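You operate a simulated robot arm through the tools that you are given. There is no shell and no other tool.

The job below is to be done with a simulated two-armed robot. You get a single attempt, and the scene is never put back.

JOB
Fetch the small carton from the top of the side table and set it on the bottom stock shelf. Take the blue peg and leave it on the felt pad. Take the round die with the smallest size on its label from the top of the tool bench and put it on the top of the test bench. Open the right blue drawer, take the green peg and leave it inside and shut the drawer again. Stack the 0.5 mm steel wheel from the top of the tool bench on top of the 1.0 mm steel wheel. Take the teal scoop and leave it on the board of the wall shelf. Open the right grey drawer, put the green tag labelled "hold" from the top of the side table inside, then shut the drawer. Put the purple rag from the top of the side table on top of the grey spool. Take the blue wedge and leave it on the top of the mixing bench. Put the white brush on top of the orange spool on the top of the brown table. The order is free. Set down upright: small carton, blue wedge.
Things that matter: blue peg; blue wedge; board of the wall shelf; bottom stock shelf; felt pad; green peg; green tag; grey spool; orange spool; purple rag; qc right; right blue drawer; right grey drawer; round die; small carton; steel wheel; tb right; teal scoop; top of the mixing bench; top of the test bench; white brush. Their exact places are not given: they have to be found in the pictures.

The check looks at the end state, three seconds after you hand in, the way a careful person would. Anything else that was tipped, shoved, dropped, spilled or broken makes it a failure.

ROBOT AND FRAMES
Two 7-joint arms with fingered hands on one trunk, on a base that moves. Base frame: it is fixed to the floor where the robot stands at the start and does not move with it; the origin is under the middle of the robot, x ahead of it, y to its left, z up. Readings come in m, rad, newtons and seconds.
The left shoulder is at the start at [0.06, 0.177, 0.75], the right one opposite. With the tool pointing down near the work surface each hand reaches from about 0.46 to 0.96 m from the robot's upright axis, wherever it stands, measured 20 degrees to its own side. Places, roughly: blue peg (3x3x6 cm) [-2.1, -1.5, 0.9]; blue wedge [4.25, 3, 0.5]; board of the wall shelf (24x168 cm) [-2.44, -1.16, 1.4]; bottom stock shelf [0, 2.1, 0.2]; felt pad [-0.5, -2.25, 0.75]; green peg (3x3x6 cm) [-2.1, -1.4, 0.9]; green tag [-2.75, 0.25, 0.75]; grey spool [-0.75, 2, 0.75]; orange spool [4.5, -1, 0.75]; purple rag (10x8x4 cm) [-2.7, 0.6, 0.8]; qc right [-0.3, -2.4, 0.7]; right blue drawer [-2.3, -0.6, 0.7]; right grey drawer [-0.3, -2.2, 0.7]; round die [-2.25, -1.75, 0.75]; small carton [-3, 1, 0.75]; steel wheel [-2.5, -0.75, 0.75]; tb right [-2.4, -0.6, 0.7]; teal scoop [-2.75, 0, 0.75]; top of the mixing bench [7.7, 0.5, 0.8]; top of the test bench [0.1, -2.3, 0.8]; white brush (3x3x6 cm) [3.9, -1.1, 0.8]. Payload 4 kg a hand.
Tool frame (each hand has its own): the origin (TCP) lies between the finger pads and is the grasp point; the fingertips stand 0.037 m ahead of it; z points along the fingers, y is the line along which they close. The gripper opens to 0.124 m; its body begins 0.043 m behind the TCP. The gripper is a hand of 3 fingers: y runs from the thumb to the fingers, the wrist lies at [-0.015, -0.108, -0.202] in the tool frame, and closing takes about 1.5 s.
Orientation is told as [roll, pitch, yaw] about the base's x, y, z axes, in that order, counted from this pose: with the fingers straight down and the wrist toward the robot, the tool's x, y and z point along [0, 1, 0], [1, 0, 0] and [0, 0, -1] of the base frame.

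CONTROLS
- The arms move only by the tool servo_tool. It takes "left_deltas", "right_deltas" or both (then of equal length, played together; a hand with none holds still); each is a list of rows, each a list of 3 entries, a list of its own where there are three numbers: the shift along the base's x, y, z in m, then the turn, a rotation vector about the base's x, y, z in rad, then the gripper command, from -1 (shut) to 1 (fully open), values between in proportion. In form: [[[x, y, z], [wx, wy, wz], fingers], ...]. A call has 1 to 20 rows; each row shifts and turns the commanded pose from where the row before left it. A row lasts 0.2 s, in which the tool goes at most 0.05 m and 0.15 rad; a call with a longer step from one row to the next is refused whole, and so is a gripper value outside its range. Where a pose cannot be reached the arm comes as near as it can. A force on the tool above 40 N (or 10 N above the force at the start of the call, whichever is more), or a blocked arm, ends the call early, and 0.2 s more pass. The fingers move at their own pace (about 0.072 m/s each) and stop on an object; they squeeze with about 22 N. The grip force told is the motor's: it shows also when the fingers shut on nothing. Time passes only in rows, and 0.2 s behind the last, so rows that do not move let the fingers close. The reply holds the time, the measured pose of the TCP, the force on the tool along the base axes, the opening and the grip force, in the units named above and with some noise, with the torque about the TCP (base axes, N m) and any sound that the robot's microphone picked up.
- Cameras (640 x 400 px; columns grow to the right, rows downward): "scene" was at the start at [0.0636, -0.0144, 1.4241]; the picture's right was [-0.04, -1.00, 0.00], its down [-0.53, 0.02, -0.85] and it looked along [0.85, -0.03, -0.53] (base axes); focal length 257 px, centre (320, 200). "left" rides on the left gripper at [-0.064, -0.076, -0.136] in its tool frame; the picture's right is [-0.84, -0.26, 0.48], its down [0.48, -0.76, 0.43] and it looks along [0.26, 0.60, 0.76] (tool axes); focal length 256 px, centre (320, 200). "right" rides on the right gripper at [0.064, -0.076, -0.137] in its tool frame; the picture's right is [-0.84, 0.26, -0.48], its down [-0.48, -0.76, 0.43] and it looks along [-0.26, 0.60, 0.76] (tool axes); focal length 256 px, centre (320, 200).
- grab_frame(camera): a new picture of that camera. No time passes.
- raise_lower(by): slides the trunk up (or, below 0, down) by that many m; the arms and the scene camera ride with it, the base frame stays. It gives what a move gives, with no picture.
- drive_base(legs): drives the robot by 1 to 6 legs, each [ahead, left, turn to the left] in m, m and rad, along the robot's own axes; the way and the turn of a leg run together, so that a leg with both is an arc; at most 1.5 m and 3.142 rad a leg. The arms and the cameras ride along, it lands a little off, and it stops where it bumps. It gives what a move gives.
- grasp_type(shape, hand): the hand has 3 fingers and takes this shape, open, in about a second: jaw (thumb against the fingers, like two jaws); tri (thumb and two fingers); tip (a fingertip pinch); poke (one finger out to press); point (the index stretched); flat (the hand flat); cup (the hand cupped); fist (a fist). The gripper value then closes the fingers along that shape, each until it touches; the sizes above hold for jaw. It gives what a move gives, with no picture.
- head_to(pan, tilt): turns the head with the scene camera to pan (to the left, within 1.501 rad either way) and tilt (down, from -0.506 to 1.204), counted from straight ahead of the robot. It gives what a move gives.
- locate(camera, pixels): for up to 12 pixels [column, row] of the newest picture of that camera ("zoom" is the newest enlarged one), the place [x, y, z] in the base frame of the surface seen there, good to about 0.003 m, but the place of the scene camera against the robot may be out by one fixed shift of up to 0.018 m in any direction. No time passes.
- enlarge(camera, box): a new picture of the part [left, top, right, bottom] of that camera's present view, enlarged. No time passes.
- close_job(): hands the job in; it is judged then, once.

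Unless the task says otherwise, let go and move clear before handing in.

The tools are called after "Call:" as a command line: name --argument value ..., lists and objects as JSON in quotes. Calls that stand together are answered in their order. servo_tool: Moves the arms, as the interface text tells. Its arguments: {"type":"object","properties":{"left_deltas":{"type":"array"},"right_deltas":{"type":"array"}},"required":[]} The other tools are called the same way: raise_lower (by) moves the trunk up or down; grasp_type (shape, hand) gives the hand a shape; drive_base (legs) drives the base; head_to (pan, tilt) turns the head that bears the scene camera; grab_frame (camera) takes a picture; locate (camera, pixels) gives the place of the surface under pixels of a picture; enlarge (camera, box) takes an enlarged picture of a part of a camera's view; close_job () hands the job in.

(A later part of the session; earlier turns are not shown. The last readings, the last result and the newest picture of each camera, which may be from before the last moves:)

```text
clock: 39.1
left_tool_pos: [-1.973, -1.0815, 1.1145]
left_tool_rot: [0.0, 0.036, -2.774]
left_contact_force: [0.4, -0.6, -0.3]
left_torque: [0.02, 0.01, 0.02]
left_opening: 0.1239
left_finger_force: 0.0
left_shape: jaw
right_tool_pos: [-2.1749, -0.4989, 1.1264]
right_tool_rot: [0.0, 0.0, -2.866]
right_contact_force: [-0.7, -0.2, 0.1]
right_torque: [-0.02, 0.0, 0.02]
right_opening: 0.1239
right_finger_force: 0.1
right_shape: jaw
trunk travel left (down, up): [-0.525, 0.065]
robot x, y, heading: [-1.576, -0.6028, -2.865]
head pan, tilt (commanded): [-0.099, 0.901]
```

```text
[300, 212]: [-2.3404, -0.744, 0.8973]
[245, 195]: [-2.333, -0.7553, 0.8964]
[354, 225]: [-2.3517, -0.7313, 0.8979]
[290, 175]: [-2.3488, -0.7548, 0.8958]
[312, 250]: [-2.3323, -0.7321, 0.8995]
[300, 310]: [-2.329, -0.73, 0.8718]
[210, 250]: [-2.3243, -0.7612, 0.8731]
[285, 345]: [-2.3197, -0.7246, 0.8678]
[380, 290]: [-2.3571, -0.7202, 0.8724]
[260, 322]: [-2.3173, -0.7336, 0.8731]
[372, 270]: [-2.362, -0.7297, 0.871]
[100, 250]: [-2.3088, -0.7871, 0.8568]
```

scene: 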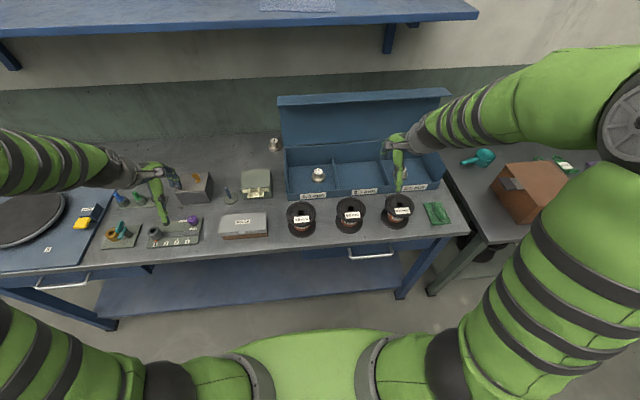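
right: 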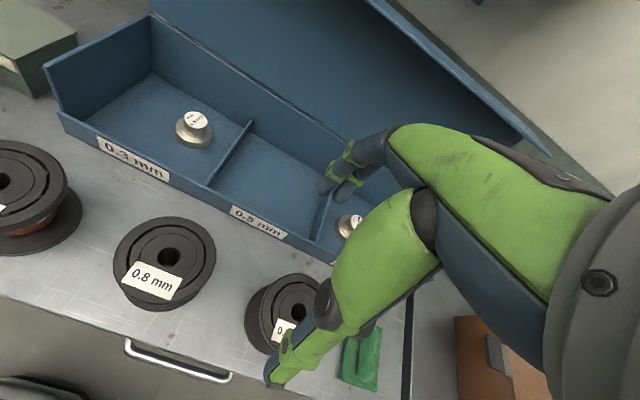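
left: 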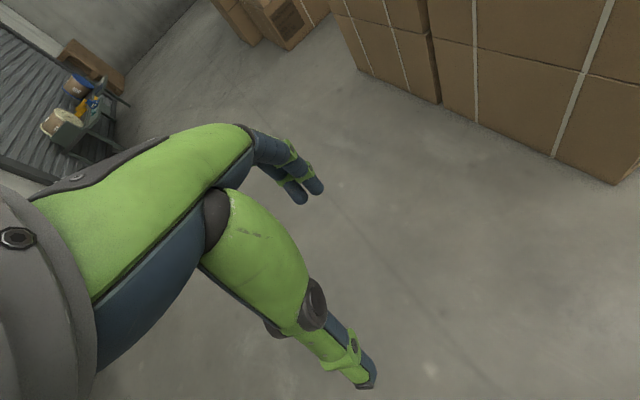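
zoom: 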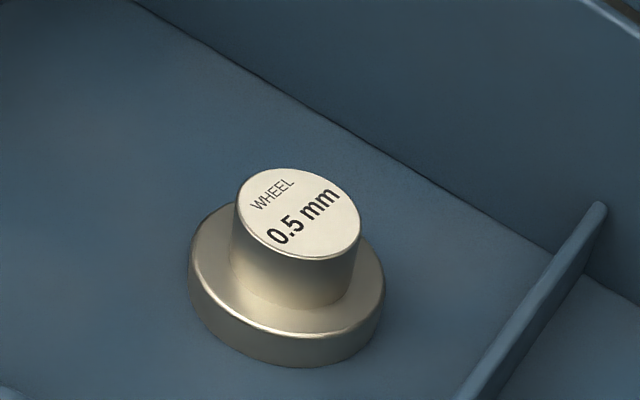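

Its hub top centre is (-2.341, -0.744, 0.897), flange top 0.872, bin floor 0.856. I'll check how thick my hand is against the bin walls and lid with a scene zoom on the hand.

Call:
enlarge --camera "scene" --box '[270, 85, 470, 210]'

Call:
locate --camera "zoom" --pixels '[[100, 30], [560, 15], [100, 140], [300, 180], [390, 170], [440, 190], [60, 190], [60, 360], [200, 230], [350, 320], [415, 270], [425, 345]]'

```text
3.20 times, centred on (370, 148) of scene
```

zoom: 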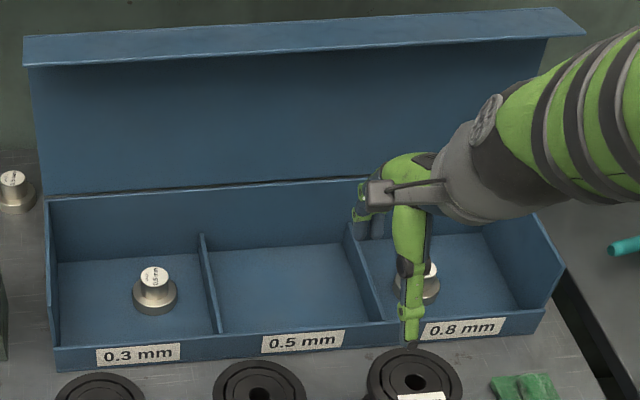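

```text
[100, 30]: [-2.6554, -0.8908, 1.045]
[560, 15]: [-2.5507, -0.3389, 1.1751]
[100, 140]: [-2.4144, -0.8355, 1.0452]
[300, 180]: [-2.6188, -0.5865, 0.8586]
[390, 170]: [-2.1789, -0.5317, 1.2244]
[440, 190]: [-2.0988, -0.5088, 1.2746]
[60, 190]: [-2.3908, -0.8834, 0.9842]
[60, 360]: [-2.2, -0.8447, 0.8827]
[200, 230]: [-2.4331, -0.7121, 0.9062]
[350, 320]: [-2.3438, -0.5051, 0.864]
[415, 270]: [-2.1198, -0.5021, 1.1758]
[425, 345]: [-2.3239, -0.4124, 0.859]
```

The lid plane stands about 0.095 m behind the wheel's centre. I'll measure the outer edge of my own fingers in the right camera picture to see whether the hand fits.

Call:
grab_frame --camera "right"

Call:
locate --camera "right" --pixels '[[385, 133], [400, 128], [430, 128], [480, 135], [355, 150], [330, 185], [345, 192], [425, 210], [270, 375], [330, 300], [440, 270], [560, 180]]'

```text
taken
```

right: 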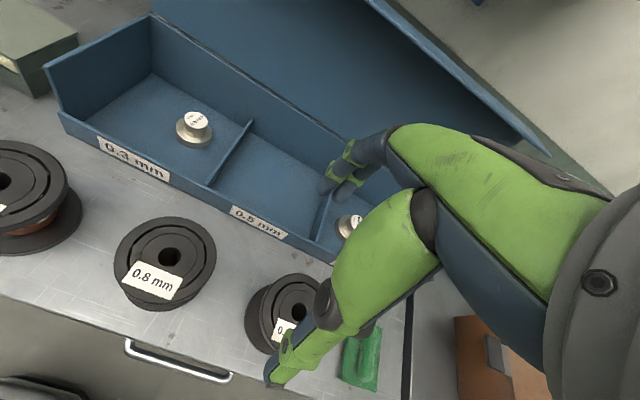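

```text
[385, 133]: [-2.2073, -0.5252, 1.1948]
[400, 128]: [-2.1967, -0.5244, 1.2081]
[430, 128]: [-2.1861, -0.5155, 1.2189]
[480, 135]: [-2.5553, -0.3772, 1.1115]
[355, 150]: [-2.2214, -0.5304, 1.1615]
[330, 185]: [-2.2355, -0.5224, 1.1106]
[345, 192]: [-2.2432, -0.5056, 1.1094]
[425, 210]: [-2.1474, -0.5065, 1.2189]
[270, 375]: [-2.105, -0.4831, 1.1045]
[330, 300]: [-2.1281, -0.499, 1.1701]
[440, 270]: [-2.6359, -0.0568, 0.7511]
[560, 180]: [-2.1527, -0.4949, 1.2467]
```

The hand fits: its finger side reaches only about 0.07-0.085 m from the TCP when open. I'll move the right hand above the 0.5 mm wheel with fingers about 0.075 m open.

Call:
servo_tool --right_deltas '[[[-0.0237, -0.035, -0.014], [0, 0, 0], 0.2], [[-0.0237, -0.035, -0.014], [0, 0, 0], 0.2], [[-0.0237, -0.035, -0.014], [0, 0, 0], 0.2], [[-0.0237, -0.035, -0.014], [0, 0, 0], 0.2], [[-0.0237, -0.035, -0.014], [0, 0, 0], 0.2], [[-0.0237, -0.035, -0.014], [0, 0, 0], 0.2], [[-0.0237, -0.035, -0.014], [0, 0, 0], 0.2], [[0, 0, 0], [0, 0, 0], 0.2]]'

Call:
grab_frame --camera "right"

Call:
grab_frame --camera "scene"

```text
clock: 40.9
left_tool_pos: [-1.9727, -1.0825, 1.1166]
left_tool_rot: [0.001, 0.035, -2.774]
left_contact_force: [-0.1, 0.0, 0.0]
left_torque: [-0.02, 0.03, -0.02]
left_opening: 0.1237
left_finger_force: 0.1
left_shape: jaw
right_tool_pos: [-2.3392, -0.7447, 1.0301]
right_tool_rot: [0.0, -0.001, -2.865]
right_contact_force: [0.0, -0.3, -0.2]
right_torque: [-0.01, 0.02, 0.0]
right_opening: 0.0748
right_finger_force: 0.0
right_shape: jaw
trunk travel left (down, up): [-0.525, 0.065]
robot x, y, heading: [-1.576, -0.6049, -2.866]
head pan, tilt (commanded): [-0.099, 0.901]
```

```text
taken
```

right: 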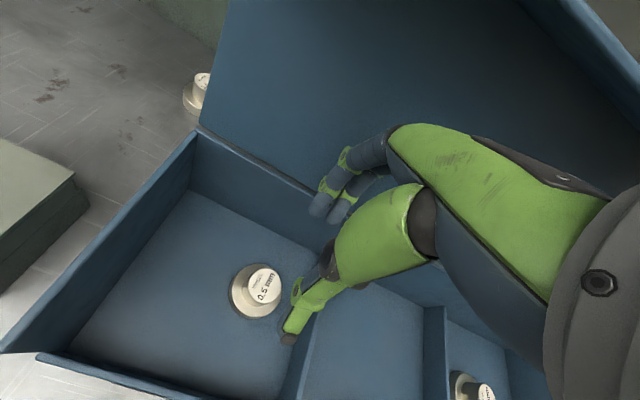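

```text
taken
```

scene: 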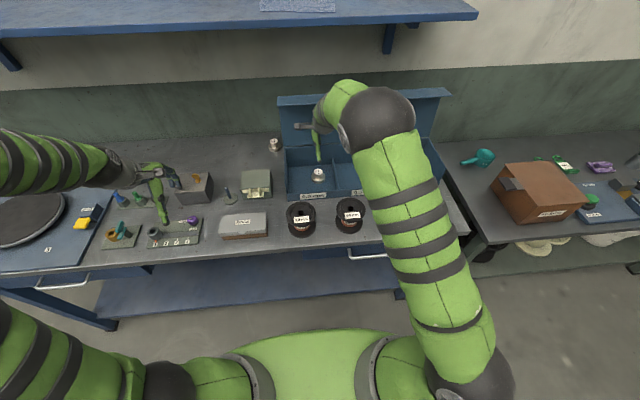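

The wheel's label at (264,284) is where I expect it directly under the TCP, (266,285). I'll confirm with locate and then descend.

Call:
locate --camera "right" --pixels '[[264, 284], [252, 280], [277, 288], [258, 273], [268, 297]]'

```text
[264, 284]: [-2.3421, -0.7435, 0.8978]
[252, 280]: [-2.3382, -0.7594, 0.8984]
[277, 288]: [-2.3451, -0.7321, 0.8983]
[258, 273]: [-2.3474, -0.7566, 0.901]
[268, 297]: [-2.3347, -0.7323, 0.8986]
```

The wheel is centred at (-2.3415, -0.745). I'll lower the hand to z 0.913 and close on the hub.

Call:
servo_tool --right_deltas '[[[-0.001, 0, -0.04], [0, 0, 0], 0.2], [[-0.001, 0, -0.04], [0, 0, 0], 0.2], [[0, 0, -0.037], [0, 0, 0], 0.2], [[0, 0, 0], [0, 0, 0], 0.2]]'

Call:
grab_frame --camera "right"

```text
clock: 41.9
left_tool_pos: [-1.972, -1.0825, 1.1155]
left_tool_rot: [0.001, 0.035, -2.773]
left_contact_force: [0.7, 1.0, 1.0]
left_torque: [0.01, -0.01, 0.02]
left_opening: 0.1237
left_finger_force: 0.1
left_shape: jaw
right_tool_pos: [-2.3407, -0.7432, 0.9108]
right_tool_rot: [0.001, 0.002, -2.866]
right_contact_force: [8.5, 2.8, -1.5]
right_torque: [-0.01, 0.05, -0.08]
right_opening: 0.0725
right_finger_force: 0.0
right_shape: jaw
trunk travel left (down, up): [-0.525, 0.065]
robot x, y, heading: [-1.5759, -0.604, -2.869]
head pan, tilt (commanded): [-0.099, 0.901]
```

```text
taken
```

right: 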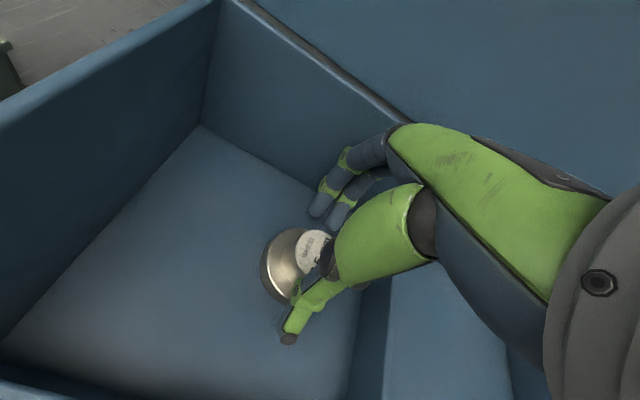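

A force of about 9 N pushes the hand back from the bin's rear wall, so the fingers' outer side touches it. Closing the fingers will take them off the wall.

Call:
servo_tool --right_deltas '[[[0.002, 0, 0.001], [0, 0, 0], -0.2], [[0, 0, 0], [0, 0, 0], -1], [[0, 0, 0], [0, 0, 0], -1], [[0, 0, 0], [0, 0, 0], -1], [[0, 0, 0], [0, 0, 0], -1], [[0, 0, 0], [0, 0, 0], -1]]'

Call:
grab_frame --camera "right"

```text
clock: 43.3
left_tool_pos: [-1.9726, -1.0819, 1.1144]
left_tool_rot: [-0.002, 0.036, -2.773]
left_contact_force: [0.4, -0.3, 0.2]
left_torque: [0.01, 0.0, -0.01]
left_opening: 0.1239
left_finger_force: 0.1
left_shape: jaw
right_tool_pos: [-2.3397, -0.7426, 0.9134]
right_tool_rot: [0.001, 0.001, -2.865]
right_contact_force: [0.3, 0.4, 6.6]
right_torque: [-0.04, 0.27, -0.01]
right_opening: 0.038
right_finger_force: 22.1
right_shape: jaw
trunk travel left (down, up): [-0.525, 0.065]
robot x, y, heading: [-1.5772, -0.6047, -2.86]
head pan, tilt (commanded): [-0.099, 0.901]
```

```text
taken
```

right: 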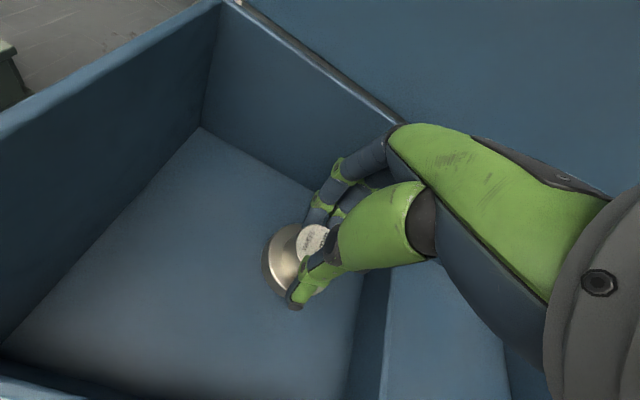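

The fingers hold the hub (opening 0.038, 22 N). I'll lift the wheel straight up.

Call:
servo_tool --right_deltas '[[[0, 0, 0.015], [0, 0, 0], -1], [[0, 0, 0.03], [0, 0, 0], -1], [[0, 0, 0.04], [0, 0, 0], -1], [[0, 0, 0.04], [0, 0, 0], -1], [[0, 0, 0.03], [0, 0, 0], -1]]'

Call:
grab_frame --camera "right"

Call:
grab_frame --camera "scene"

Call:
enlarge --camera "scene" --box '[260, 80, 460, 205]'

```text
clock: 44.5
left_tool_pos: [-1.9723, -1.0819, 1.114]
left_tool_rot: [0.001, 0.034, -2.774]
left_contact_force: [0.2, 0.0, -0.7]
left_torque: [0.02, -0.02, -0.01]
left_opening: 0.1237
left_finger_force: 0.3
left_shape: jaw
right_tool_pos: [-2.3408, -0.7424, 1.0676]
right_tool_rot: [0.0, 0.0, -2.864]
right_contact_force: [0.5, 0.7, -2.5]
right_torque: [0.0, 0.01, 0.01]
right_opening: 0.0367
right_finger_force: 22.0
right_shape: jaw
trunk travel left (down, up): [-0.525, 0.065]
robot x, y, heading: [-1.5739, -0.6042, -2.862]
head pan, tilt (commanded): [-0.099, 0.901]
```

```text
taken
```

right: 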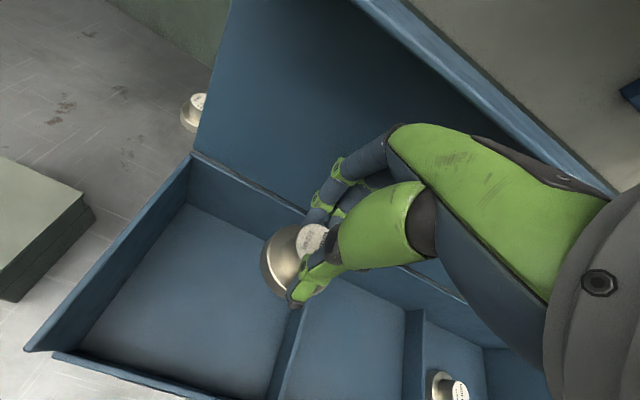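

```text
taken
```

scene: 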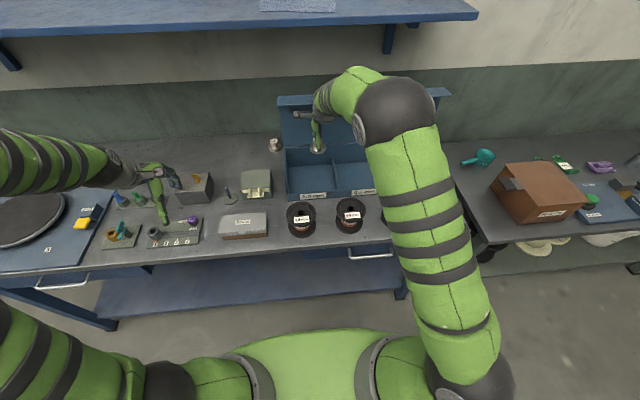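

```text
3.20 times, centred on (360, 142) of scene
```

zoom: 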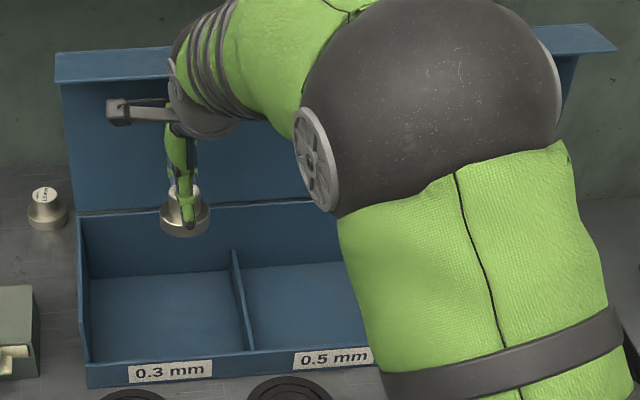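

The wheel is up and held level (zoom 160-210, 185-235). I'll measure where it sits under the TCP, and where the 1.0 mm wheel's top is, at right-camera pixel (460,390).

Call:
enlarge --camera "right" --box '[240, 200, 360, 275]'

Call:
locate --camera "right" --pixels '[[308, 236], [303, 243], [318, 230], [280, 250], [270, 280], [460, 392], [453, 386], [466, 388], [440, 385], [300, 227]]'

```text
5.33 times, centred on (300, 238) of right
```

zoom: 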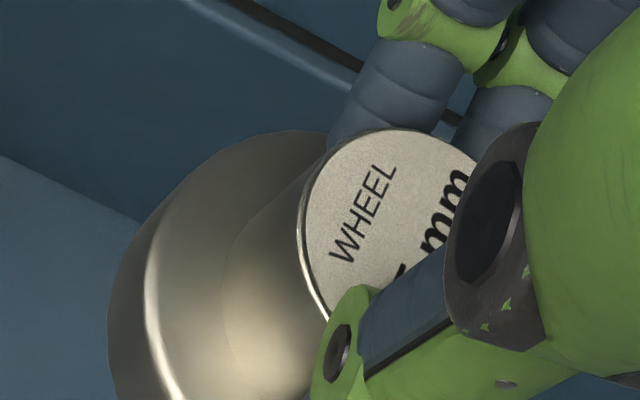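

```text
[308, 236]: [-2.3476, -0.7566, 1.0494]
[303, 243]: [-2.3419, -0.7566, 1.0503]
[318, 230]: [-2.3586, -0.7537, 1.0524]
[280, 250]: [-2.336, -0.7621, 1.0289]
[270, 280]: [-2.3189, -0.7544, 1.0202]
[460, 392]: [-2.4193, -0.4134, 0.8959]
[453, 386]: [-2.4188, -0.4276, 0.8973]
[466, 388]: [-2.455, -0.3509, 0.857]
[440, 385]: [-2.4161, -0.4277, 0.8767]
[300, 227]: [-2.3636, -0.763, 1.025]
```

The label disc in the zoom spans from (302,240) to behind the thumb, with its centre about (395,225). I'll locate it with the zoom picture.

Call:
locate --camera "zoom" --pixels '[[395, 225], [308, 240], [390, 134], [440, 145], [330, 310], [340, 160]]'

```text
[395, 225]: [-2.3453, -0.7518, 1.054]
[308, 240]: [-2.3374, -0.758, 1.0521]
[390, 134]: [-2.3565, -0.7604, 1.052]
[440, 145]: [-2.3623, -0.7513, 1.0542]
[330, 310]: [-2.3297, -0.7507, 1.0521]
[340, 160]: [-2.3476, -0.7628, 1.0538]
```

The held wheel is centred about 0.004 m from the TCP toward the wall, and its bottom is about 0.058 m below the TCP. I'll carry it to the right of the 1.0 mm wheel so the hand camera can see the target.

Call:
servo_tool --right_deltas '[[[0, 0, 0.03], [0, 0, 0], -1], [[-0.0064, 0.0421, 0], [0, 0, 0], -1], [[-0.0064, 0.0421, 0], [0, 0, 0], -1], [[-0.0064, 0.0421, 0], [0, 0, 0], -1], [[-0.0064, 0.0421, 0], [0, 0, 0], -1], [[-0.0064, 0.0421, 0], [0, 0, 0], -1], [[-0.0064, 0.0421, 0], [0, 0, 0], -1], [[-0.0064, 0.0421, 0], [0, 0, 0], -1], [[-0.0064, 0.0421, 0], [0, 0, 0], -1], [[-0.0064, 0.0421, 0], [0, 0, 0], -1], [[-0.0064, 0.0421, 0], [0, 0, 0], -1]]'

Call:
grab_frame --camera "right"

```text
clock: 46.9
left_tool_pos: [-1.9739, -1.0814, 1.115]
left_tool_rot: [0.001, 0.035, -2.773]
left_contact_force: [-0.3, 0.1, 0.4]
left_torque: [-0.04, -0.01, -0.02]
left_opening: 0.1239
left_finger_force: 0.2
left_shape: jaw
right_tool_pos: [-2.4052, -0.3217, 1.0974]
right_tool_rot: [0.002, 0.001, -2.864]
right_contact_force: [0.3, 0.0, -1.4]
right_torque: [-0.03, 0.0, 0.01]
right_opening: 0.0362
right_finger_force: 22.3
right_shape: jaw
trunk travel left (down, up): [-0.525, 0.065]
robot x, y, heading: [-1.5739, -0.6054, -2.872]
head pan, tilt (commanded): [-0.099, 0.901]
```

```text
taken
```

right: 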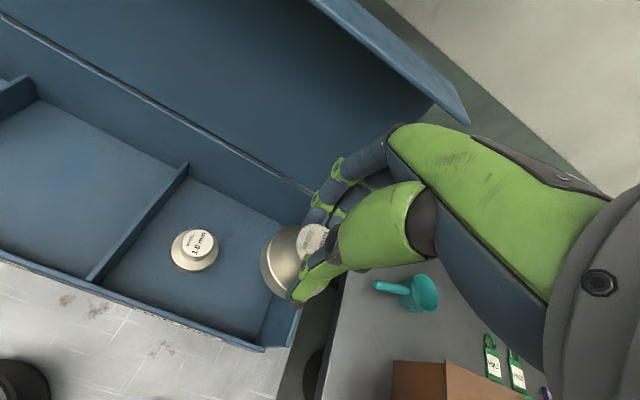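

Call:
enlarge --camera "right" --box '[155, 212, 235, 262]'

Call:
locate --camera "right" --pixels '[[201, 243], [192, 244], [210, 242], [201, 235], [201, 252], [178, 250], [195, 266]]'

```text
8.00 times, centred on (195, 237) of right
```

zoom: 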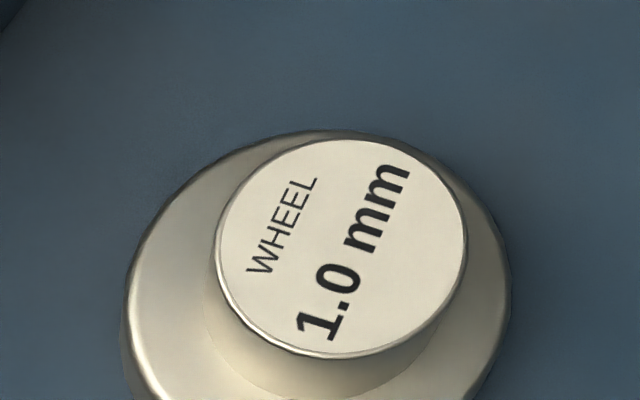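

```text
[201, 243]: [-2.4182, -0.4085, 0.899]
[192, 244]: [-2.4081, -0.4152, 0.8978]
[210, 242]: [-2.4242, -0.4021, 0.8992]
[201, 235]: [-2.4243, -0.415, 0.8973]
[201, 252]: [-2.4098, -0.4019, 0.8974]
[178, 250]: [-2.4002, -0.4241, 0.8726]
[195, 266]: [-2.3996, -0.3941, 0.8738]
```

The 1.0 mm wheel's label disc spans zoom (218-465, 138-357). I'll locate its centre and edges precisely.

Call:
locate --camera "zoom" --pixels '[[341, 247], [224, 247], [458, 247], [341, 144], [341, 350], [262, 175], [425, 320], [425, 180], [255, 320]]'

```text
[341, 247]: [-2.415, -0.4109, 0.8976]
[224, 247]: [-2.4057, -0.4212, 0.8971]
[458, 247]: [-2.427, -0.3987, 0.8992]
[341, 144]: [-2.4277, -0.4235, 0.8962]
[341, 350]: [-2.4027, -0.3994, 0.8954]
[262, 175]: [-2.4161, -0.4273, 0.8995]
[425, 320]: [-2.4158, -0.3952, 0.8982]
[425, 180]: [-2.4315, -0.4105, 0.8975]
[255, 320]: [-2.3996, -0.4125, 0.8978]
```

The 1.0 mm wheel is centred at (-2.416, -0.411) with its top at z 0.8975. I'll move the held wheel over it and stop about 2 cm above to check.

Call:
servo_tool --right_deltas '[[[-0.0033, -0.0432, 0], [0, 0, 0], -1], [[-0.0033, -0.0431, 0], [0, 0, 0], -1], [[0, 0, -0.04], [0, 0, 0], -1], [[0, 0, -0.04], [0, 0, 0], -1], [[0, 0, -0.043], [0, 0, 0], -1], [[0, 0, 0], [0, 0, 0], -1]]'

Call:
grab_frame --camera "right"

Call:
grab_frame --camera "scene"

Call:
enlarge --camera "scene" --box '[340, 120, 460, 195]'

```text
clock: 48.3
left_tool_pos: [-1.9725, -1.0822, 1.1145]
left_tool_rot: [0.001, 0.035, -2.773]
left_contact_force: [0.0, 0.0, 0.6]
left_torque: [0.01, -0.01, 0.0]
left_opening: 0.1239
left_finger_force: 0.1
left_shape: jaw
right_tool_pos: [-2.4105, -0.4102, 0.9746]
right_tool_rot: [0.0, -0.001, -2.867]
right_contact_force: [-0.2, -0.1, -2.5]
right_torque: [0.02, -0.02, 0.01]
right_opening: 0.0362
right_finger_force: 22.7
right_shape: jaw
trunk travel left (down, up): [-0.525, 0.065]
robot x, y, heading: [-1.5823, -0.6047, -2.868]
head pan, tilt (commanded): [-0.099, 0.901]
```

```text
taken
```

right: 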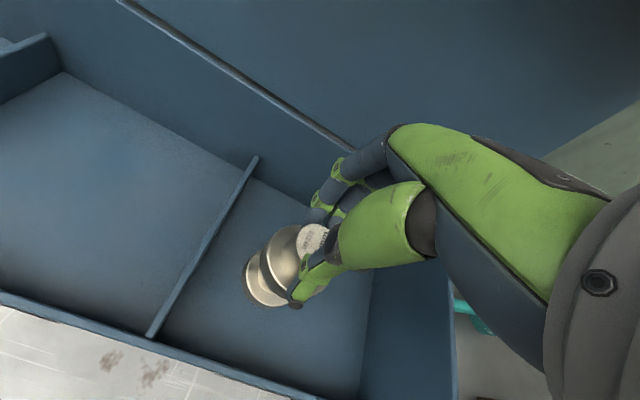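

```text
taken
```

scene: 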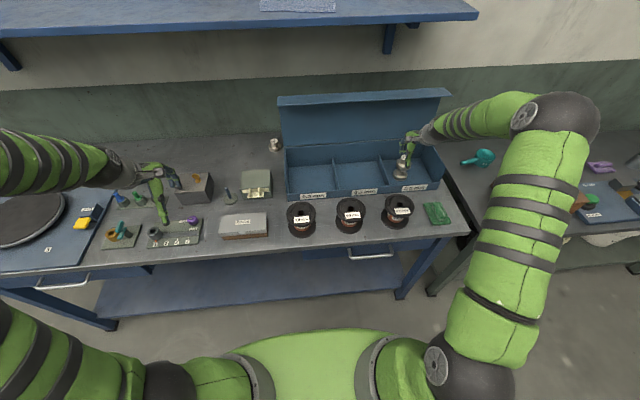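

```text
5.33 times, centred on (400, 158) of scene
```

zoom: 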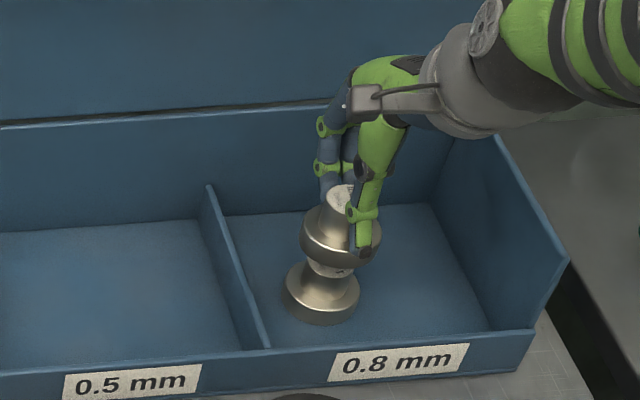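

The upper wheel hangs right over the lower one in the zoom (300-380 above 285-360). I'll lower in small steps until contact.

Call:
servo_tool --right_deltas '[[[0, 0.001, -0.01], [0, 0, 0], -1], [[0, 0, -0.004], [0, 0, 0], -1], [[0, 0, -0.003], [0, 0, 0], -1], [[0, 0, 0], [0, 0, 0], -1]]'

```text
clock: 49.3
left_tool_pos: [-1.9728, -1.0823, 1.1146]
left_tool_rot: [0.001, 0.036, -2.774]
left_contact_force: [-0.2, 0.9, 0.4]
left_torque: [0.0, 0.0, 0.0]
left_opening: 0.1239
left_finger_force: 0.1
left_shape: jaw
right_tool_pos: [-2.4113, -0.4078, 0.9581]
right_tool_rot: [0.002, -0.001, -2.867]
right_contact_force: [-0.2, 0.6, -1.8]
right_torque: [0.03, -0.01, -0.01]
right_opening: 0.0362
right_finger_force: 21.7
right_shape: jaw
trunk travel left (down, up): [-0.525, 0.065]
robot x, y, heading: [-1.5765, -0.6025, -2.865]
head pan, tilt (commanded): [-0.099, 0.901]
```

Call:
servo_tool --right_deltas '[[[0, 0, -0.003], [0, 0, 0], -1], [[0, 0, 0], [0, 0, 0], -1]]'

Call:
enlarge --camera "scene" --box '[370, 140, 434, 180]'

```text
clock: 49.9
left_tool_pos: [-1.9724, -1.0816, 1.1156]
left_tool_rot: [-0.001, 0.035, -2.773]
left_contact_force: [0.3, -0.1, 0.0]
left_torque: [0.03, -0.02, 0.01]
left_opening: 0.1238
left_finger_force: 0.2
left_shape: jaw
right_tool_pos: [-2.4111, -0.4079, 0.9553]
right_tool_rot: [0.001, -0.002, -2.865]
right_contact_force: [0.7, 1.0, 6.8]
right_torque: [-0.07, 0.07, -0.03]
right_opening: 0.0363
right_finger_force: 22.3
right_shape: jaw
trunk travel left (down, up): [-0.525, 0.065]
robot x, y, heading: [-1.5758, -0.6038, -2.867]
head pan, tilt (commanded): [-0.099, 0.901]
```

```text
10.00 times, centred on (402, 160) of scene
```

zoom: 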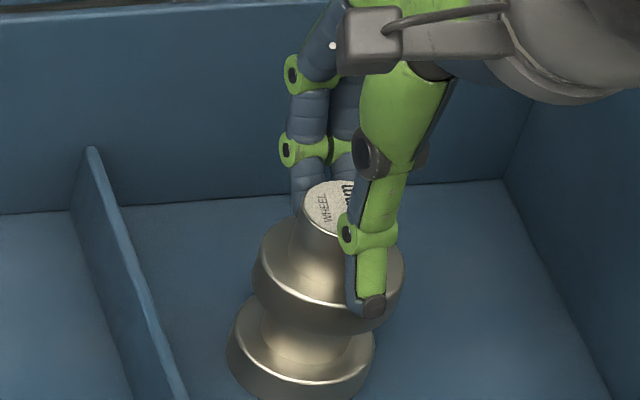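

The wheel is resting now (vertical force went from -2 to +7 N). I'll open the fingers in stages and lift away.

Call:
servo_tool --right_deltas '[[[0, 0, 0.0005], [0, 0, 0], -0.35], [[0, 0, 0], [0, 0, 0], -0.2], [[0, 0, 0], [0, 0, 0], 0.0], [[0, 0, 0], [0, 0, 0], 0.1], [[0, 0, 0], [0, 0, 0], 0.1]]'

Call:
enlarge --camera "scene" --box '[370, 140, 434, 180]'

```text
clock: 51.1
left_tool_pos: [-1.9731, -1.082, 1.1152]
left_tool_rot: [0.001, 0.035, -2.774]
left_contact_force: [0.3, -0.2, 0.6]
left_torque: [0.06, -0.01, 0.03]
left_opening: 0.1238
left_finger_force: 0.0
left_shape: jaw
right_tool_pos: [-2.4108, -0.4076, 0.9564]
right_tool_rot: [0.001, -0.001, -2.866]
right_contact_force: [-0.1, 0.4, 0.3]
right_torque: [-0.01, 0.02, -0.01]
right_opening: 0.0676
right_finger_force: 0.0
right_shape: jaw
trunk travel left (down, up): [-0.525, 0.065]
robot x, y, heading: [-1.5754, -0.6033, -2.872]
head pan, tilt (commanded): [-0.099, 0.901]
```

```text
10.00 times, centred on (402, 160) of scene
```

zoom: 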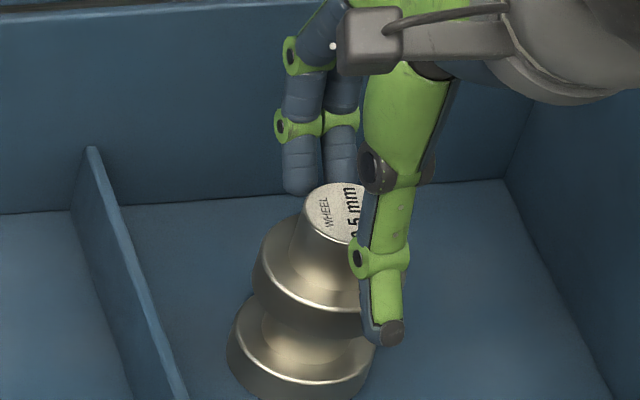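

The stack stands on its own. I'll raise the hand straight up and check.

Call:
servo_tool --right_deltas '[[[0, 0, 0.03], [0, 0, 0], 0.1], [[0, 0, 0.04], [0, 0, 0], 0.1], [[0, 0, 0.045], [0, 0, 0], 0.1], [[0, 0, 0.045], [0, 0, 0], 0.1], [[0.03, 0.01, 0.02], [0, 0, 0], 0.1]]'

Call:
enlarge --camera "scene" --box '[340, 120, 460, 195]'

Call:
grab_frame --camera "right"

```text
clock: 52.3
left_tool_pos: [-1.971, -1.0826, 1.1155]
left_tool_rot: [0.0, 0.036, -2.773]
left_contact_force: [0.4, 1.1, -0.4]
left_torque: [0.01, -0.03, -0.01]
left_opening: 0.1237
left_finger_force: 0.0
left_shape: jaw
right_tool_pos: [-2.379, -0.3978, 1.1361]
right_tool_rot: [0.0, 0.001, -2.865]
right_contact_force: [0.5, 0.9, 0.8]
right_torque: [0.03, 0.03, 0.0]
right_opening: 0.068
right_finger_force: 0.1
right_shape: jaw
trunk travel left (down, up): [-0.525, 0.065]
robot x, y, heading: [-1.5754, -0.6056, -2.868]
head pan, tilt (commanded): [-0.099, 0.901]
```

```text
5.33 times, centred on (400, 158) of scene
```

zoom: 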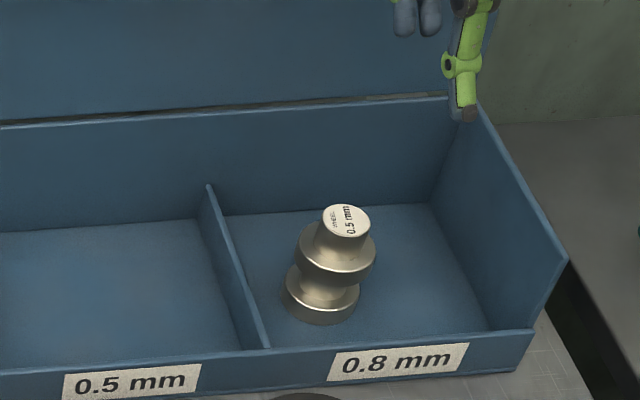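

```text
taken
```

right: 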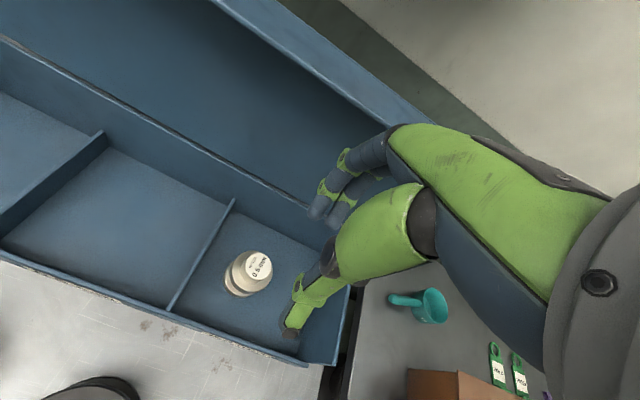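

The 0.5 mm wheel stands on the 1.0 mm wheel. Next is the drawer and green peg; I'll measure the handle at scene (348-394, 255), the pegs and the dies.

Call:
enlarge --camera "scene" --box '[300, 225, 460, 325]'

Call:
locate --camera "zoom" --pixels '[[195, 117], [210, 124], [290, 120], [360, 117], [375, 105], [200, 105], [290, 105], [290, 150], [60, 110], [120, 60], [430, 60], [300, 60]]'

Call:
enlarge --camera "scene" --box '[0, 120, 280, 295]'

```text
4.00 times, centred on (380, 275) of scene
```

zoom: 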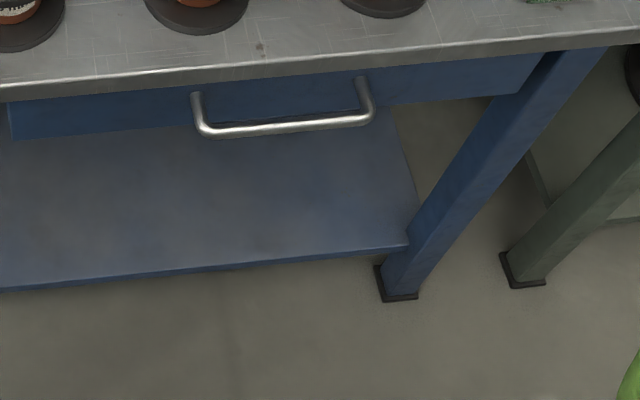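

```text
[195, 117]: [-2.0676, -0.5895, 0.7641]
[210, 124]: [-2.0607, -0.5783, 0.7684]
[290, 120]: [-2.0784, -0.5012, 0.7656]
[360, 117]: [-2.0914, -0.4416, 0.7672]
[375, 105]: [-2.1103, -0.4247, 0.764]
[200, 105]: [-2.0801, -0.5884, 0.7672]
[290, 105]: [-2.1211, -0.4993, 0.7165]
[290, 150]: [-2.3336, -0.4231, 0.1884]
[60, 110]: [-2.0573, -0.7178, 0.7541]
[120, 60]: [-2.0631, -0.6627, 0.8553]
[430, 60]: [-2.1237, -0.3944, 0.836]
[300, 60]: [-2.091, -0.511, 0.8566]
```

```text
2.29 times, centred on (140, 208) of scene
```

zoom: 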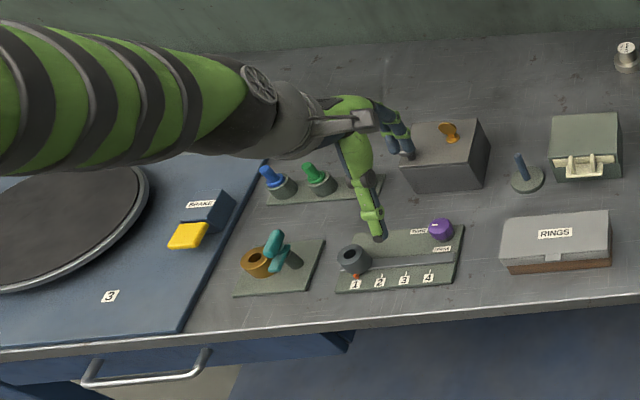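

The handle bar runs from about u=0 to 0.17 along the bench edge, at depth 2.15 and z 0.757 once corrected. I'll first shift left to reach the pegs with the left hand, pulling the right hand back a little.

Call:
servo_tool --right_deltas '[[[0.04, 0.011, 0], [0, 0, 0], 0.1], [[0.04, 0.011, 0], [0, 0, 0], 0.1], [[0.04, 0.011, 0], [0, 0, 0], 0.1], [[0.02, 0.006, 0], [0, 0, 0], 0.1]]'

Call:
drive_base --legs '[[0, 0.3, 0.0]]'

Call:
grab_frame --camera "left"

Call:
head_to --pan 0.3 --tilt 0.9

Call:
grab_frame --camera "scene"

```text
clock: 53.3
left_tool_pos: [-1.9717, -1.0819, 1.1157]
left_tool_rot: [0.0, 0.035, -2.773]
left_contact_force: [0.2, 0.2, -0.9]
left_torque: [0.04, 0.0, -0.02]
left_opening: 0.1237
left_finger_force: 0.0
left_shape: jaw
right_tool_pos: [-2.2402, -0.3581, 1.1352]
right_tool_rot: [-0.001, 0.002, -2.866]
right_contact_force: [0.1, -0.6, 0.4]
right_torque: [0.0, -0.01, 0.02]
right_opening: 0.0681
right_finger_force: 0.0
right_shape: jaw
trunk travel left (down, up): [-0.525, 0.065]
robot x, y, heading: [-1.577, -0.6044, -2.871]
head pan, tilt (commanded): [-0.099, 0.901]
```

```text
clock: 55.3
left_tool_pos: [-1.8913, -1.375, 1.1153]
left_tool_rot: [0.0, 0.035, -2.775]
left_contact_force: [-0.3, -0.1, -0.2]
left_torque: [0.01, -0.01, 0.0]
left_opening: 0.1239
left_finger_force: 0.0
left_shape: jaw
right_tool_pos: [-2.1581, -0.6508, 1.1374]
right_tool_rot: [0.0, 0.002, -2.867]
right_contact_force: [0.9, -0.8, 0.4]
right_torque: [0.01, 0.0, -0.01]
right_opening: 0.0679
right_finger_force: 0.0
right_shape: jaw
trunk travel left (down, up): [-0.525, 0.065]
robot x, y, heading: [-1.4939, -0.8966, -2.868]
head pan, tilt (commanded): [-0.099, 0.901]
```

```text
taken
```

left: 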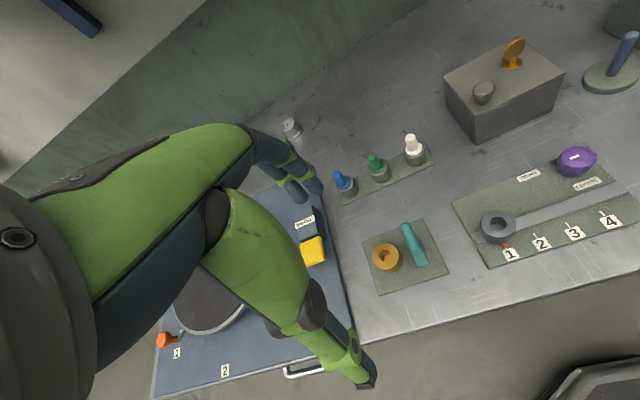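

```text
clock: 56.2
left_tool_pos: [-1.8913, -1.3727, 1.1158]
left_tool_rot: [0.001, 0.035, -2.776]
left_contact_force: [0.1, -0.6, 0.2]
left_torque: [0.03, 0.01, -0.01]
left_opening: 0.124
left_finger_force: 0.1
left_shape: jaw
right_tool_pos: [-2.159, -0.6498, 1.1352]
right_tool_rot: [-0.001, -0.002, -2.869]
right_contact_force: [0.5, -0.6, -0.2]
right_torque: [0.0, 0.02, -0.03]
right_opening: 0.0681
right_finger_force: 0.0
right_shape: jaw
trunk travel left (down, up): [-0.525, 0.065]
robot x, y, heading: [-1.4929, -0.8985, -2.871]
head pan, tilt (commanded): [0.3, 0.901]
```

```text
taken
```

scene: 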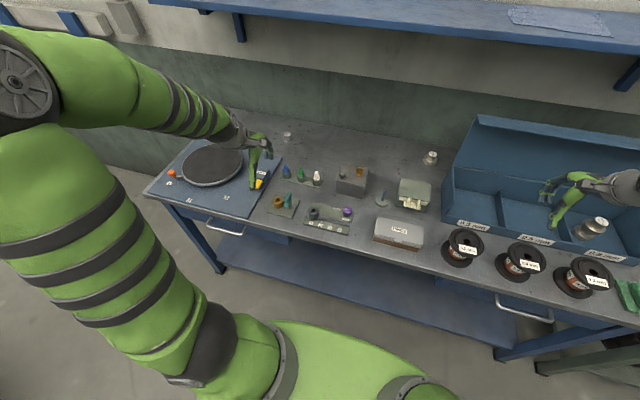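

The left camera sees the blue, green and white pegs at (345,183), (378,167) and (413,147), and a die at (290,127). I'll enlarge both.

Call:
enlarge --camera "left" --box '[320, 120, 448, 200]'

Call:
locate --camera "zoom" --pixels '[[100, 278], [110, 300], [130, 330], [255, 185], [270, 200], [285, 230], [300, 270], [460, 100], [480, 150], [420, 230], [250, 250], [275, 215]]'

Call:
enlarge --camera "left" --box '[270, 110, 310, 135]'

```text
5.00 times, centred on (384, 160) of left
```

zoom: 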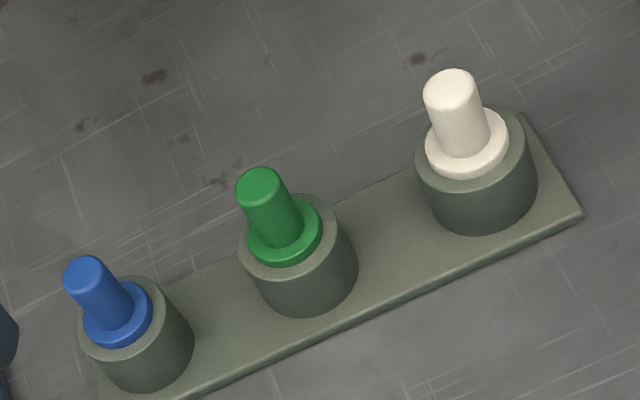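

```text
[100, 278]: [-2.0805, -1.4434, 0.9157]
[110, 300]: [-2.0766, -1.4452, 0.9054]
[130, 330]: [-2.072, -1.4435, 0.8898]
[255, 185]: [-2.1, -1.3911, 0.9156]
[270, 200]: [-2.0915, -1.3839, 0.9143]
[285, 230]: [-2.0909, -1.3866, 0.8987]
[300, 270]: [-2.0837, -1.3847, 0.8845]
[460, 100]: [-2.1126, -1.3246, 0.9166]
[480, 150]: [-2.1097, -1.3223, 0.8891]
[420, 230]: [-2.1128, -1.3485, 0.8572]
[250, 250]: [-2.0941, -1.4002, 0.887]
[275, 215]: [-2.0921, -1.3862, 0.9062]
```

```text
16.00 times, centred on (290, 122) of left
```

zoom: 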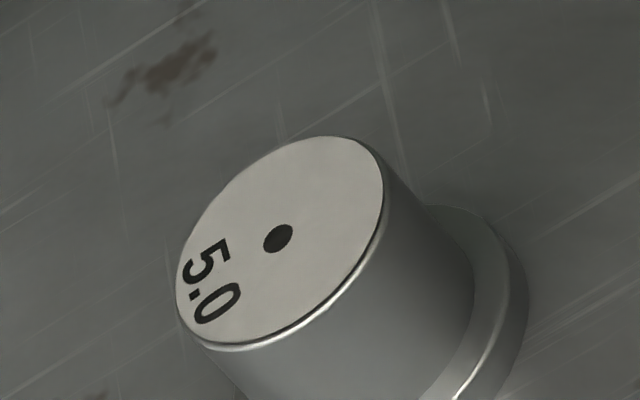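

The die nearest is 5.0, confirmed. The green peg's shaft axis is near (-2.099, -1.390) with its top at z 0.918. I'll bring the left hand above it, straightened and half open.

Call:
servo_tool --left_deltas '[[[-0.0416, -0.0034, -0.019], [-0.0125, 0.0327, -0.092], 0.0], [[-0.0416, -0.0034, -0.019], [0, 0, 0], 0.0], [[-0.0416, -0.0034, -0.019], [0, 0, 0], 0.0], [[-0.0416, -0.0034, -0.019], [0, 0, 0], 0.0], [[-0.0416, -0.0034, -0.019], [0, 0, 0], 0.0], [[0, 0, 0], [0, 0, 0], 0.0]]'

Call:
grab_frame --camera "left"

```text
clock: 57.6
left_tool_pos: [-2.0997, -1.3903, 1.0195]
left_tool_rot: [0.003, -0.001, -2.867]
left_contact_force: [-0.3, 0.7, 0.0]
left_torque: [-0.03, 0.0, -0.01]
left_opening: 0.0623
left_finger_force: 0.2
left_shape: jaw
right_tool_pos: [-2.1567, -0.6479, 1.1354]
right_tool_rot: [0.0, 0.0, -2.868]
right_contact_force: [-0.5, -0.4, -0.5]
right_torque: [-0.03, -0.02, 0.03]
right_opening: 0.0679
right_finger_force: 0.1
right_shape: jaw
trunk travel left (down, up): [-0.525, 0.065]
robot x, y, heading: [-1.497, -0.8986, -2.87]
head pan, tilt (commanded): [0.3, 0.901]
```

```text
taken
```

left: 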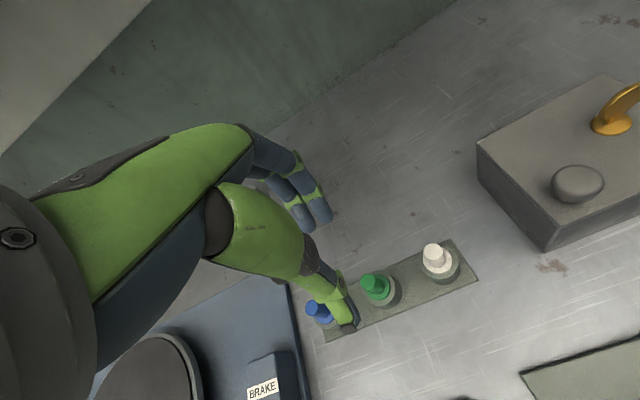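

The green peg's top is near (372,280), a little right of the expected (362,279). I'll measure it precisely.

Call:
enlarge --camera "left" --box '[340, 260, 420, 310]'

Call:
locate --camera "zoom" --pixels '[[265, 165], [225, 180], [305, 165], [270, 190], [262, 140], [290, 225], [350, 230], [200, 240]]'

```text
8.00 times, centred on (380, 285) of left
```

zoom: 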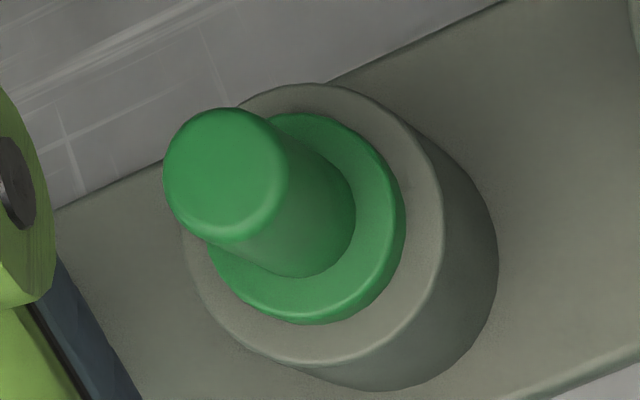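

```text
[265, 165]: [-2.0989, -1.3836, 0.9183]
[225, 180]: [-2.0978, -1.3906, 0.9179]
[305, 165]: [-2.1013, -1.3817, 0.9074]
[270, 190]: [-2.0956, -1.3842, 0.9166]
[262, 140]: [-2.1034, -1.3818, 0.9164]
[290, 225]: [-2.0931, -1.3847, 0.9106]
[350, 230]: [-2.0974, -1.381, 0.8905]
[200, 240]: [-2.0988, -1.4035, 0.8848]
```

The shaft top centre is (-2.098, -1.391, 0.918), within 2 mm of my TCP. I'll descend and close on the shaft.

Call:
servo_tool --left_deltas '[[[0.001, 0, -0.044], [0, 0, 0], 0.0], [[0, 0, -0.042], [0, 0, 0], 0.0], [[0, 0, 0], [0, 0, 0], -0.5], [[0, 0, 0], [0, 0, 0], -1], [[0, 0, 0], [0, 0, 0], -1], [[0, 0, 0], [0, 0, 0], -1], [[0, 0, 0], [0, 0, 0], -1]]'

Call:
grab_frame --camera "left"

```text
clock: 59.2
left_tool_pos: [-2.098, -1.3904, 0.9341]
left_tool_rot: [0.001, 0.0, -2.867]
left_contact_force: [5.1, 1.0, 0.1]
left_torque: [-0.07, 0.19, 0.03]
left_opening: 0.0114
left_finger_force: 22.0
left_shape: jaw
right_tool_pos: [-2.1573, -0.6491, 1.1365]
right_tool_rot: [0.0, -0.001, -2.869]
right_contact_force: [0.3, 0.8, -0.7]
right_torque: [0.01, 0.0, 0.0]
right_opening: 0.0682
right_finger_force: 0.1
right_shape: jaw
trunk travel left (down, up): [-0.525, 0.065]
robot x, y, heading: [-1.4883, -0.8966, -2.868]
head pan, tilt (commanded): [0.3, 0.901]
```

```text
taken
```

left: 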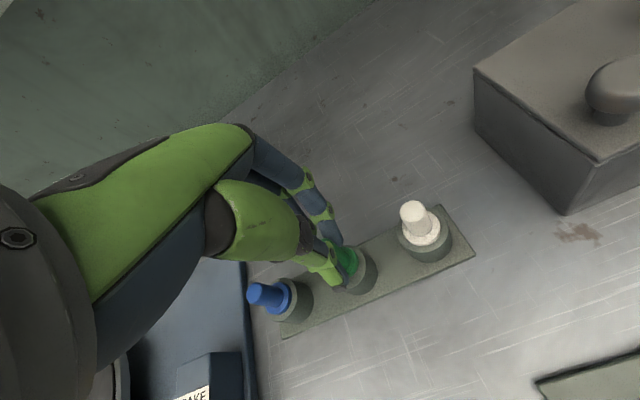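

The fingers hold the shaft (opening 0.011, 22 N). I'll pull the peg straight up out of the socket.

Call:
servo_tool --left_deltas '[[[0.001, 0, 0.01], [0, 0, 0], -1], [[0.001, 0, 0.015], [0, 0, 0], -1], [[0, 0, 0.03], [0, 0, 0], -1], [[0, 0, 0.04], [0, 0, 0], -1], [[0, 0, 0.04], [0, 0, 0], -1]]'

Call:
grab_frame --camera "left"

Call:
enlarge --camera "scene" --box '[220, 100, 380, 200]'

```text
clock: 60.4
left_tool_pos: [-2.098, -1.3923, 1.069]
left_tool_rot: [0.001, -0.001, -2.868]
left_contact_force: [-0.1, -0.3, 0.2]
left_torque: [-0.01, 0.04, 0.0]
left_opening: 0.0071
left_finger_force: 22.0
left_shape: jaw
right_tool_pos: [-2.1573, -0.6481, 1.1366]
right_tool_rot: [-0.001, 0.001, -2.87]
right_contact_force: [-0.2, 0.0, -0.3]
right_torque: [0.0, 0.01, -0.01]
right_opening: 0.0679
right_finger_force: 0.0
right_shape: jaw
trunk travel left (down, up): [-0.525, 0.065]
robot x, y, heading: [-1.4935, -0.8975, -2.872]
head pan, tilt (commanded): [0.3, 0.901]
```

```text
taken
```

left: 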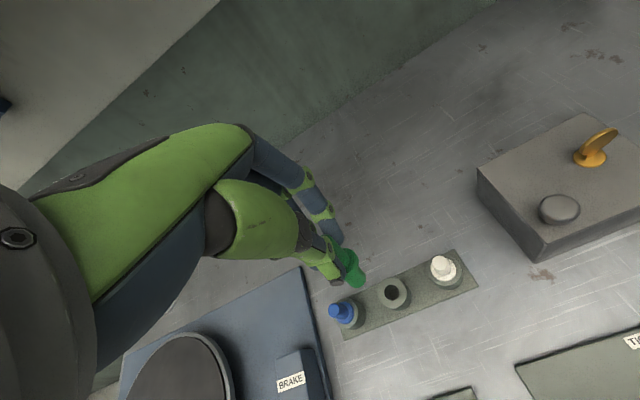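

```text
4.00 times, centred on (300, 150) of scene
```

zoom: 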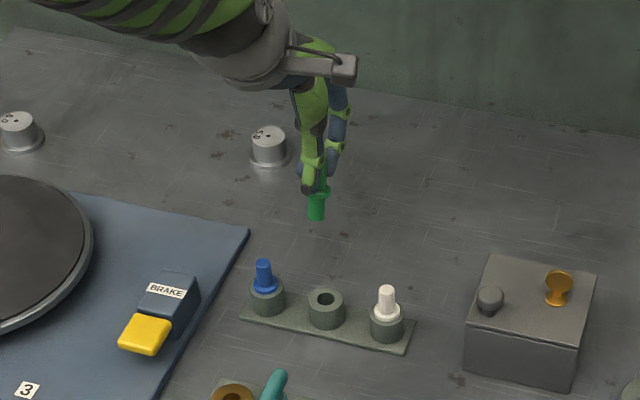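

The green peg is free of the rack and held in the left hand. I'll back off and move right, to stand in front of the right drawer.

Call:
drive_base --legs '[[-0.3, 0, 0], [0, -0.4, 0.004]]'

Call:
head_to --pan -0.1 --tilt 0.75

Call:
grab_frame --camera "scene"

```text
clock: 64.5
left_tool_pos: [-1.9132, -0.9274, 1.0699]
left_tool_rot: [0.003, 0.0, -2.863]
left_contact_force: [0.5, 1.3, -0.7]
left_torque: [-0.01, -0.03, 0.0]
left_opening: 0.0071
left_finger_force: 22.7
left_shape: jaw
right_tool_pos: [-1.9764, -0.1868, 1.1346]
right_tool_rot: [0.002, 0.001, -2.866]
right_contact_force: [-0.1, 1.1, -0.2]
right_torque: [-0.02, -0.01, 0.0]
right_opening: 0.068
right_finger_force: 0.0
right_shape: jaw
trunk travel left (down, up): [-0.525, 0.065]
robot x, y, heading: [-1.3101, -0.4315, -2.86]
head pan, tilt (commanded): [0.3, 0.901]
```

```text
clock: 65.4
left_tool_pos: [-1.9127, -0.929, 1.0688]
left_tool_rot: [0.003, 0.0, -2.865]
left_contact_force: [0.4, -0.1, -0.1]
left_torque: [-0.04, 0.0, 0.0]
left_opening: 0.0072
left_finger_force: 21.9
left_shape: jaw
right_tool_pos: [-1.9767, -0.1859, 1.1357]
right_tool_rot: [0.0, -0.001, -2.865]
right_contact_force: [0.1, -0.7, -0.2]
right_torque: [-0.01, 0.02, -0.03]
right_opening: 0.0679
right_finger_force: 0.1
right_shape: jaw
trunk travel left (down, up): [-0.525, 0.065]
robot x, y, heading: [-1.311, -0.4338, -2.868]
head pan, tilt (commanded): [-0.099, 0.75]
```

```text
taken
```

scene: 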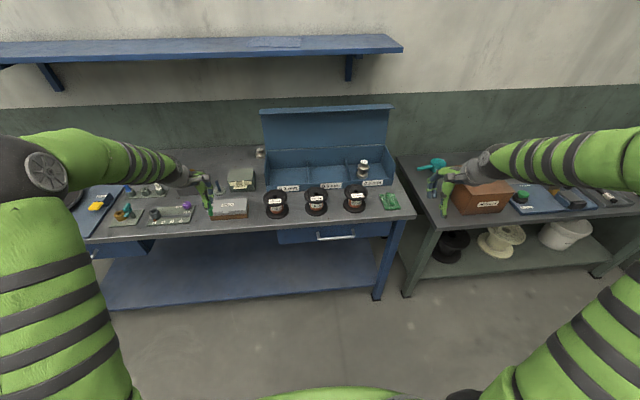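

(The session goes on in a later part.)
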